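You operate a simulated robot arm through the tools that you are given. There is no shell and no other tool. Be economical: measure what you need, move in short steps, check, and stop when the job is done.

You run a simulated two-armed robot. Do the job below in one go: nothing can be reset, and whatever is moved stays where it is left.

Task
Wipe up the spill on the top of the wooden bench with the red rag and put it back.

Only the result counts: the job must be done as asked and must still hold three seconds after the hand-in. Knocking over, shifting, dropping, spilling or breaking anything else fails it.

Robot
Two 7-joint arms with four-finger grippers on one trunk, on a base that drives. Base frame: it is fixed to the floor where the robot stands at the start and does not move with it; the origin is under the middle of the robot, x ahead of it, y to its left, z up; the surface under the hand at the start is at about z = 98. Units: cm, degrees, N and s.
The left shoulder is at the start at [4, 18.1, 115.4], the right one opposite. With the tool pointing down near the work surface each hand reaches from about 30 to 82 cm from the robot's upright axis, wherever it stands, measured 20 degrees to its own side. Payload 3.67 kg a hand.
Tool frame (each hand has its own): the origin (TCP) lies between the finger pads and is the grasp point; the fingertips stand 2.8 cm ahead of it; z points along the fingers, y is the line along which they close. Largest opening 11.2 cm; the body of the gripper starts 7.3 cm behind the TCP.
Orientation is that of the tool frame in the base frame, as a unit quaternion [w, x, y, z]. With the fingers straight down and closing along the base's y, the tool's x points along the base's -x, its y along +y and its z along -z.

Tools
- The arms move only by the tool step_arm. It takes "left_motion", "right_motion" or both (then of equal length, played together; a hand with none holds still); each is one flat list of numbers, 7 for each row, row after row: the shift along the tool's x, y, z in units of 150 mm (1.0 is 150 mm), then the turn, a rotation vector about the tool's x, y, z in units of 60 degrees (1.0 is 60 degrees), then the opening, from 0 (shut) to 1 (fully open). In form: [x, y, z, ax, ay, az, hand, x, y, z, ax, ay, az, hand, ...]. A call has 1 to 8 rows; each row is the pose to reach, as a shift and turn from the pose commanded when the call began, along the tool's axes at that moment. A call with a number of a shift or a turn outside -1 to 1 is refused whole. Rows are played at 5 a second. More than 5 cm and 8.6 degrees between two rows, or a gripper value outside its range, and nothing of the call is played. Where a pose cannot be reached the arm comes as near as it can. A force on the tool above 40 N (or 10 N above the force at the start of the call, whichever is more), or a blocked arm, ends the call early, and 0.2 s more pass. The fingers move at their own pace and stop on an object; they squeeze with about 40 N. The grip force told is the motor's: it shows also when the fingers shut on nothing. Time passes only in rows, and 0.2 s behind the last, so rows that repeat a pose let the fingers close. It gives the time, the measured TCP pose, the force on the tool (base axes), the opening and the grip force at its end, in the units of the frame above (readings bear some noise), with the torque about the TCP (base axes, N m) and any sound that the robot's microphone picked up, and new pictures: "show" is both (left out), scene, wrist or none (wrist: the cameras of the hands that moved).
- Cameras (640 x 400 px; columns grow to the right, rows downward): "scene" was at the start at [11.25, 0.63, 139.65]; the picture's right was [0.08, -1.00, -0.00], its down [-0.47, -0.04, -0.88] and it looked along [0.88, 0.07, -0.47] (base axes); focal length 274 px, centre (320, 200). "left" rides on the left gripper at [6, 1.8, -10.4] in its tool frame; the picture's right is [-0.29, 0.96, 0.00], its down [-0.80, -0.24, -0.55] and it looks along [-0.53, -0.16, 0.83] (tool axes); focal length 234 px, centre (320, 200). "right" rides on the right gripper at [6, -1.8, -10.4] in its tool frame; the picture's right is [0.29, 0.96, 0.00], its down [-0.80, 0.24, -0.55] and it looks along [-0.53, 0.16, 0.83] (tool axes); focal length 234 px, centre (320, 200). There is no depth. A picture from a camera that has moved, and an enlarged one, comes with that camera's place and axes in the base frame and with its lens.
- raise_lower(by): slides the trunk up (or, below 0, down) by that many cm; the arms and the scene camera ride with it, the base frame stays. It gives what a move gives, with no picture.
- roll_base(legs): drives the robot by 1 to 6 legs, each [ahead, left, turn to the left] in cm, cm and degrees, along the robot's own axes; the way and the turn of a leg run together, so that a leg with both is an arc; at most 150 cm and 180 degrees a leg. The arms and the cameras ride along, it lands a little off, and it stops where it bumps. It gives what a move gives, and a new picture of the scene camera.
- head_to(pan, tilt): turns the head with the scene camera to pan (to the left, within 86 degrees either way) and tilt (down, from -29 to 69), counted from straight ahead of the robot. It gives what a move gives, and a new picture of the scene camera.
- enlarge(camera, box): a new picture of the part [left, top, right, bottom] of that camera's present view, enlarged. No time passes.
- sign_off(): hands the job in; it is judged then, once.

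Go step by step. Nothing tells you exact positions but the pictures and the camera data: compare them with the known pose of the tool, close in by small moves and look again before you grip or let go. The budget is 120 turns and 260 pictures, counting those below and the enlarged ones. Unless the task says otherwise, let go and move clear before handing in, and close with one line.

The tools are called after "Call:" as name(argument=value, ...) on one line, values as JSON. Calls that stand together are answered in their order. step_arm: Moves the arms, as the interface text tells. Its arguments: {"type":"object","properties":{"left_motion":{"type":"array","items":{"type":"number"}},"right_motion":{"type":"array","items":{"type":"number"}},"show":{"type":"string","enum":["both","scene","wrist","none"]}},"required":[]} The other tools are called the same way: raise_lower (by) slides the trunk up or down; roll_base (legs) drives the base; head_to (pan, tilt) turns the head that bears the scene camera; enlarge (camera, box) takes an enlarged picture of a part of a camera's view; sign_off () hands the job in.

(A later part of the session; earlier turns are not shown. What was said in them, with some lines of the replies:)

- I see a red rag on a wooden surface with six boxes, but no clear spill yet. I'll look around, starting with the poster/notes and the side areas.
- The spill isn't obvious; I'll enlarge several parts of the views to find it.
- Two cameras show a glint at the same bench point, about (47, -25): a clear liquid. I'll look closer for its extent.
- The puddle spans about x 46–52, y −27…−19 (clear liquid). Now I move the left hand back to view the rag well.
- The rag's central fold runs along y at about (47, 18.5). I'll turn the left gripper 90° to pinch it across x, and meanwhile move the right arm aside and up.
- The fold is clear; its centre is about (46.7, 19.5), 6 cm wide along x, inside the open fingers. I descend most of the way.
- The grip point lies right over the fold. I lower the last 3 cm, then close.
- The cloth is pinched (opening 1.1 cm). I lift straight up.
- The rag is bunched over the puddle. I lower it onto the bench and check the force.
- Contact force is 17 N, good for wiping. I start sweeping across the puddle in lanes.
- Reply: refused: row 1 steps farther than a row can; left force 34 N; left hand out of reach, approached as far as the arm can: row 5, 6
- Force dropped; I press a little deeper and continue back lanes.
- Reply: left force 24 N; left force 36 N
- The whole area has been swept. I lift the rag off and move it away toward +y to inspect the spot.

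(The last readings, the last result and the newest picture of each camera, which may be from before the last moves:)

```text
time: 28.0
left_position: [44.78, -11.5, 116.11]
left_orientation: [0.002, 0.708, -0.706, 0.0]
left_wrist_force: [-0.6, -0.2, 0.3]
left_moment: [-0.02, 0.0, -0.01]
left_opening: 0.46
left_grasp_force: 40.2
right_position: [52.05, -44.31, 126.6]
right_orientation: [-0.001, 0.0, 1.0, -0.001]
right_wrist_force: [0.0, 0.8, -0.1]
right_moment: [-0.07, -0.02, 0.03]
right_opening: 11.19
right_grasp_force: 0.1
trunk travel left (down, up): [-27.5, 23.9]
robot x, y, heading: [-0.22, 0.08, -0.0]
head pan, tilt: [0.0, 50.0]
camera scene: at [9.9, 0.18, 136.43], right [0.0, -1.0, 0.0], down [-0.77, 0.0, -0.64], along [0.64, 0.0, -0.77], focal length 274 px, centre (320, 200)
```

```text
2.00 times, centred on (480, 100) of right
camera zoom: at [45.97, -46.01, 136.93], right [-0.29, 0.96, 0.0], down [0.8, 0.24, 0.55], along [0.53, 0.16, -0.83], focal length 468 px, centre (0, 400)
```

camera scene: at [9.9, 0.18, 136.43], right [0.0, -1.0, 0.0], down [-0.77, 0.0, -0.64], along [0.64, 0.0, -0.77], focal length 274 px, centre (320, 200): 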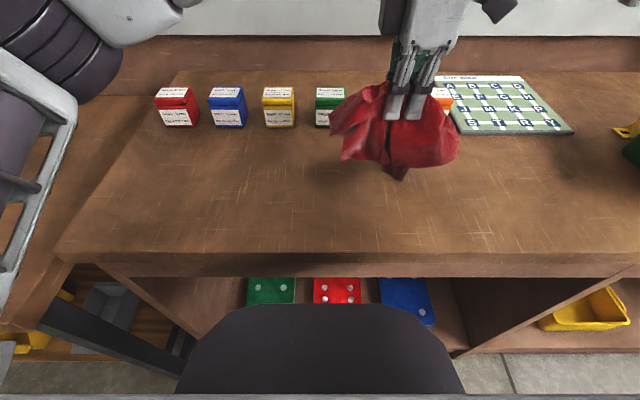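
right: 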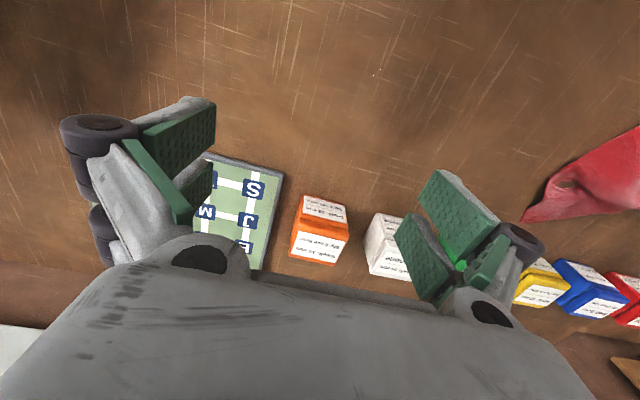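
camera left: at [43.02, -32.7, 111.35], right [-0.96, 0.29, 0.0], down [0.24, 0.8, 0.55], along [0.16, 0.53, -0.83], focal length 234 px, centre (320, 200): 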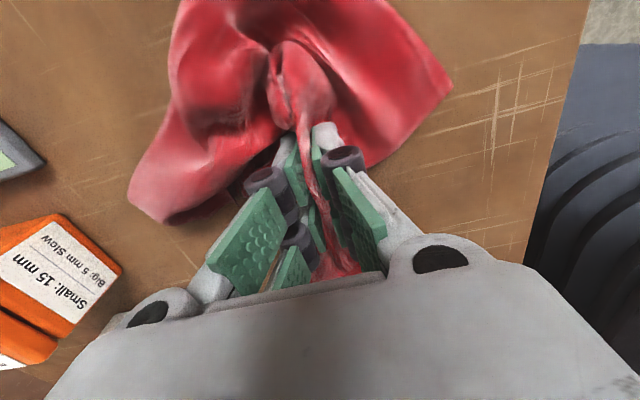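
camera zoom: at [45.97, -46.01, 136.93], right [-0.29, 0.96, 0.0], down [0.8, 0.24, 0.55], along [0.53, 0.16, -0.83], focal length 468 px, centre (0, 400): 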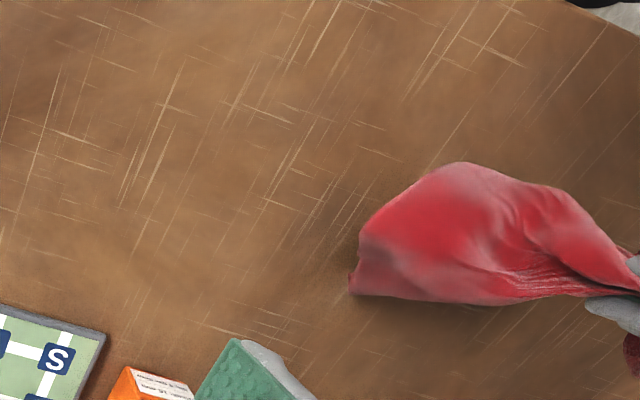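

The visible part is clean. I move the rag further off to see the rest.

Call:
step_arm(left_motion=[-0.2, 0, -0.15, 0, 0, 0, 0, -0.45, -0.05, -0.3, 0, 0, 0, 0, -0.7, -0.1, -0.33, 0, 0, 0, 0, -1, -0.14, -0.33, 0, 0, 0, 0], show="none")

Call:
enlarge(camera="scene", box=[390, 140, 510, 215])

Call:
enlarge(camera="right", box=[320, 40, 560, 190])

```text
time: 29.0
left_position: [47.06, 3.66, 120.74]
left_orientation: [0.001, 0.708, -0.707, 0.001]
left_wrist_force: [0.8, 1.0, -0.2]
left_moment: [-0.04, 0.03, -0.05]
left_opening: 0.48
left_grasp_force: 40.2
right_position: [52.0, -44.29, 126.75]
right_orientation: [0.0, 0.0, 1.0, -0.001]
right_wrist_force: [0.0, 0.1, 0.6]
right_moment: [-0.06, -0.02, -0.02]
right_opening: 11.2
right_grasp_force: 0.1
trunk travel left (down, up): [-27.5, 23.9]
robot x, y, heading: [0.07, 0.06, -0.1]
head pan, tilt: [0.0, 50.0]
```

```text
5.33 times, centred on (450, 178) of scene
camera zoom: at [9.87, 0.21, 136.43], right [0.0, -1.0, 0.0], down [-0.77, 0.0, -0.64], along [0.64, 0.0, -0.77], focal length 1459 px, centre (-373, 320)
```

zoom: 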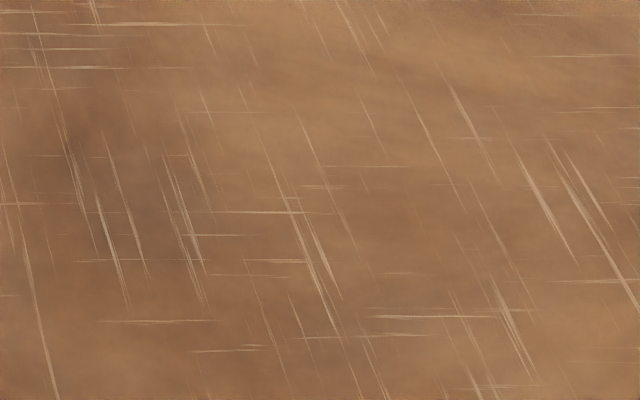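

```text
2.67 times, centred on (440, 115) of right
camera zoom: at [45.94, -45.98, 136.95], right [-0.29, 0.96, 0.0], down [0.8, 0.24, 0.55], along [0.53, 0.16, -0.83], focal length 624 px, centre (0, 427)
```

zoom: 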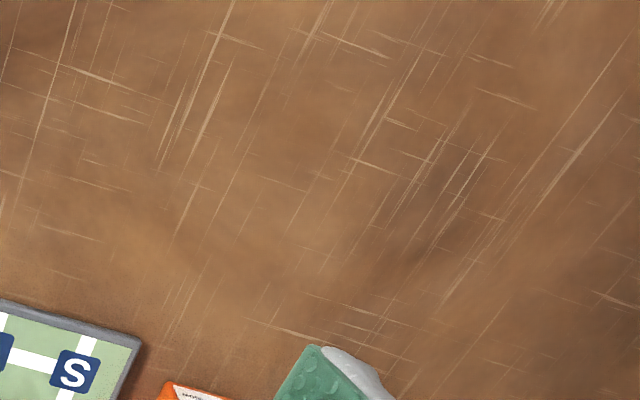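

The spill is gone. Now I carry the rag back to its original place and lower it there.

Call:
step_arm(left_motion=[-0.2, 0, 0, 0, 0, 0, 0, -0.45, 0, 0, 0, 0, 0, 0, -0.7, 0, 0.1, 0, 0, 0, 0, -0.75, 0, 0.3, 0, 0, 0, 0, -0.75, 0, 0.5, 0, 0, 0, 0, -0.75, 0, 0.7, 0, 0, 0, 0, -0.8, 0, 0.9, 0, 0, 0, 0, -0.85, 0, 1, 0, 0, 0, 0], show="both")

```text
time: 30.8
left_position: [47.03, 16.02, 105.86]
left_orientation: [0.0, 0.707, -0.707, 0.0]
left_wrist_force: [1.4, -1.1, 0.3]
left_moment: [-0.03, 0.03, -0.01]
left_opening: 0.48
left_grasp_force: 39.9
right_position: [51.97, -44.55, 126.51]
right_orientation: [0.0, 0.001, 1.0, 0.0]
right_wrist_force: [-0.3, 0.1, 1.0]
right_moment: [0.04, 0.0, -0.03]
right_opening: 11.19
right_grasp_force: 0.1
trunk travel left (down, up): [-27.5, 23.9]
robot x, y, heading: [0.09, -0.15, -0.0]
head pan, tilt: [0.0, 50.0]
camera scene: at [9.86, -0.05, 136.44], right [0.0, -1.0, 0.0], down [-0.77, 0.0, -0.64], along [0.64, 0.0, -0.77], focal length 274 px, centre (320, 200)
camera left: at [45.26, 10.11, 116.17], right [-0.96, 0.29, 0.0], down [0.24, 0.8, 0.55], along [0.16, 0.53, -0.83], focal length 234 px, centre (320, 200)
```

scene: 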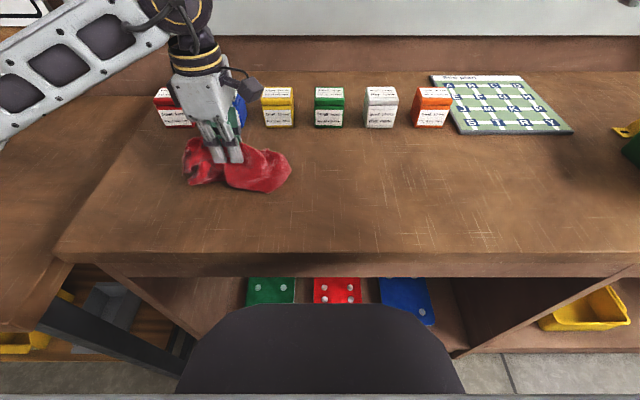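
left: 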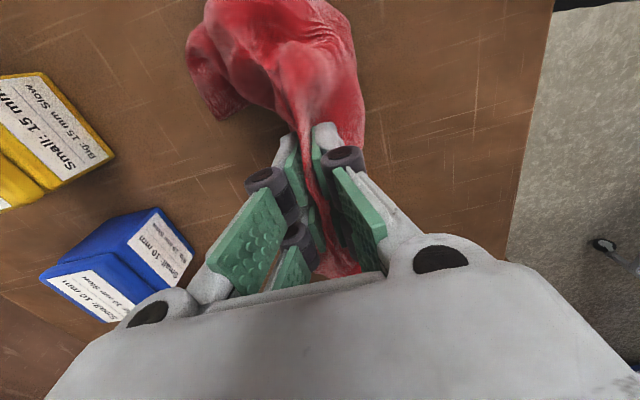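

Call:
step_arm(left_motion=[0, 0.03, 0.1, 0, 0, 0, 0, -0.05, 0.07, 0.2, 0, 0, 0, 0, -0.12, 0.12, 0.27, 0, 0, 0, 0, -0.15, 0.13, 0.27, 0, 0, 0, 0.3, -0.15, 0.13, 0.27, 0, 0, 0, 0.5, -0.15, 0.13, 0.27, 0, 0, 0, 0.5], show="both")

```text
time: 32.2
left_position: [45.18, 18.36, 101.71]
left_orientation: [0.0, 0.708, -0.706, 0.0]
left_wrist_force: [0.2, 0.6, -1.2]
left_moment: [0.0, -0.01, 0.01]
left_opening: 5.6
left_grasp_force: 0.1
right_position: [52.05, -44.55, 126.6]
right_orientation: [0.0, 0.0, 1.0, 0.0]
right_wrist_force: [-0.5, -0.4, 0.4]
right_moment: [0.02, -0.02, 0.0]
right_opening: 11.2
right_grasp_force: 0.0
trunk travel left (down, up): [-27.5, 23.9]
robot x, y, heading: [-0.11, 0.01, 0.1]
head pan, tilt: [0.0, 50.0]
camera scene: at [9.86, -0.05, 136.44], right [0.0, -1.0, 0.0], down [-0.77, 0.0, -0.64], along [0.64, 0.0, -0.77], focal length 274 px, centre (320, 200)
camera left: at [43.33, 12.31, 112.09], right [-0.96, 0.29, 0.0], down [0.24, 0.8, 0.55], along [0.16, 0.53, -0.83], focal length 234 px, centre (320, 200)
```

scene: 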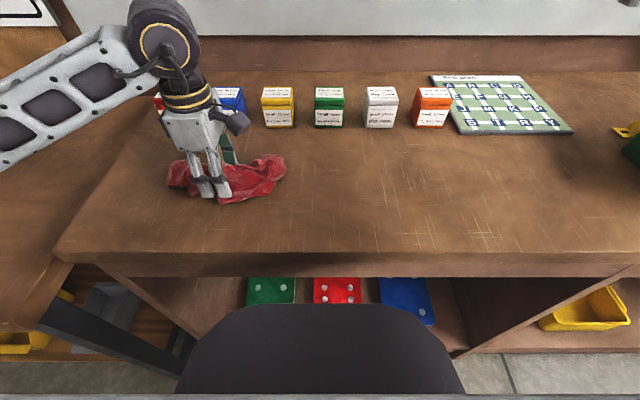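
left: 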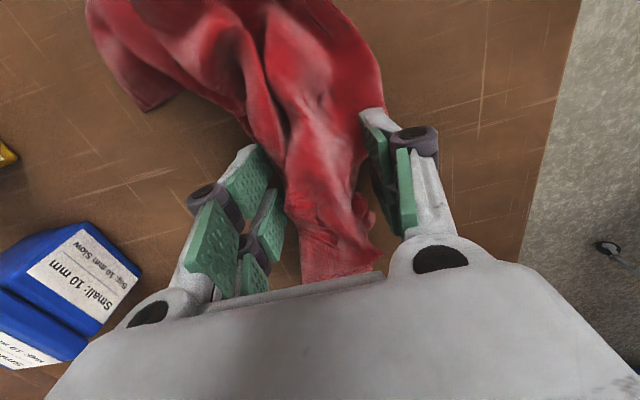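

The rag is released between the fingers; I lift straight up slowly.

Call:
step_arm(left_motion=[0, 0, 0, 0, 0, 0, 0.8, 0, 0, -0.1, 0, 0, 0, 0.8, 0, 0, -0.25, 0, 0, 0, 0.8, 0, 0, -0.5, 0, 0, 0, 0.8, 0, 0, -0.75, 0, 0, 0, 0.8, 0, 0, -1, 0, 0, 0, 0.8], show="both")

```text
time: 33.6
left_position: [45.39, 18.24, 116.79]
left_orientation: [0.0, 0.707, -0.707, 0.0]
left_wrist_force: [-0.7, 0.6, 0.1]
left_moment: [-0.01, 0.01, -0.01]
left_opening: 8.96
left_grasp_force: 0.0
right_position: [51.83, -44.62, 126.64]
right_orientation: [0.0, 0.0, 1.0, 0.0]
right_wrist_force: [0.6, -1.3, -0.6]
right_moment: [0.06, -0.01, -0.01]
right_opening: 11.2
right_grasp_force: 0.1
trunk travel left (down, up): [-27.5, 23.9]
robot x, y, heading: [0.18, -0.07, -0.2]
head pan, tilt: [0.0, 50.0]
camera scene: at [9.81, -0.13, 136.44], right [0.0, -1.0, 0.0], down [-0.77, 0.0, -0.64], along [0.64, 0.0, -0.77], focal length 274 px, centre (320, 200)
camera left: at [43.62, 12.15, 127.17], right [-0.96, 0.29, 0.0], down [0.24, 0.8, 0.55], along [0.16, 0.53, -0.83], focal length 234 px, centre (320, 200)
```

scene: 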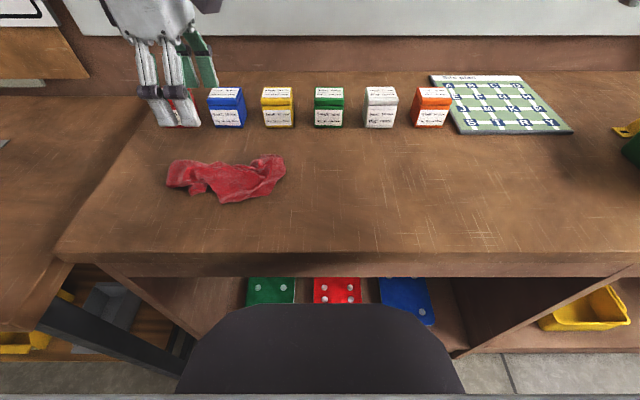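
left: 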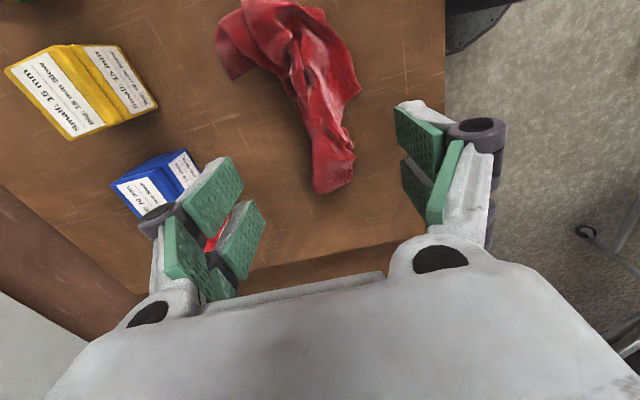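

The rag lies where it was, within about 2 cm. One last check of the bench for leftover liquid.

Call:
enlarge(camera="scene", box=[280, 120, 460, 250])

Call:
enlarge(camera="scene", box=[440, 120, 640, 250])

Call:
enlarge(camera="scene", box=[60, 120, 300, 255])

```text
3.08 times, centred on (370, 185) of scene
camera zoom: at [9.81, -0.13, 136.44], right [0.0, -1.0, 0.0], down [-0.77, 0.0, -0.64], along [0.64, 0.0, -0.77], focal length 842 px, centre (166, 246)
```

zoom: 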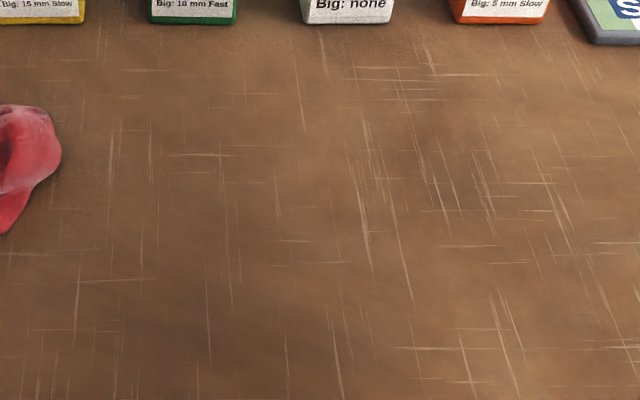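

```text
3.08 times, centred on (540, 185) of scene
camera zoom: at [9.81, -0.13, 136.44], right [0.0, -1.0, 0.0], down [-0.77, 0.0, -0.64], along [0.64, 0.0, -0.77], focal length 842 px, centre (-357, 246)
```

zoom: 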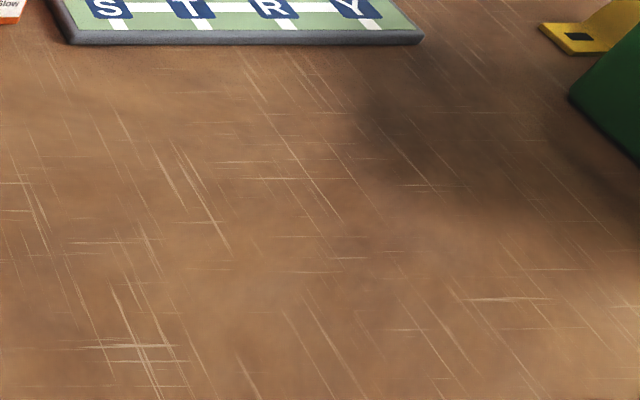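

```text
2.67 times, centred on (180, 188) of scene
camera zoom: at [9.81, -0.13, 136.44], right [0.0, -1.0, 0.0], down [-0.77, 0.0, -0.64], along [0.64, 0.0, -0.77], focal length 729 px, centre (693, 233)
```

zoom: 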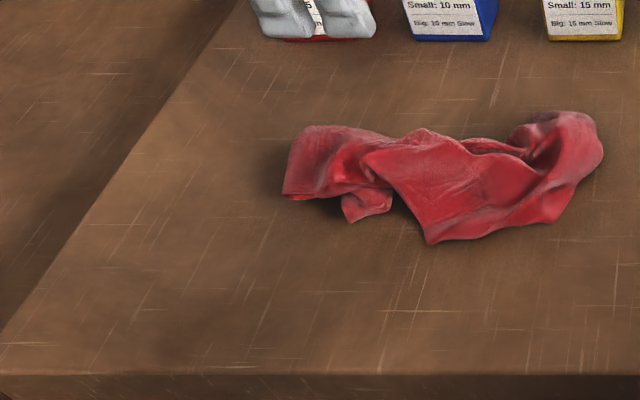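

The bench is clean (the dark patch on the right is the arm's shadow), the rag is back in place, and the hands are clear. I'm handing in.

Call:
sign_off()

```text
The job is handed in.
```

The spill is wiped up with no trace left in the camera views. The red rag is back within about 2 cm of its starting spot, more bunched than before, and I saw nothing else moved.
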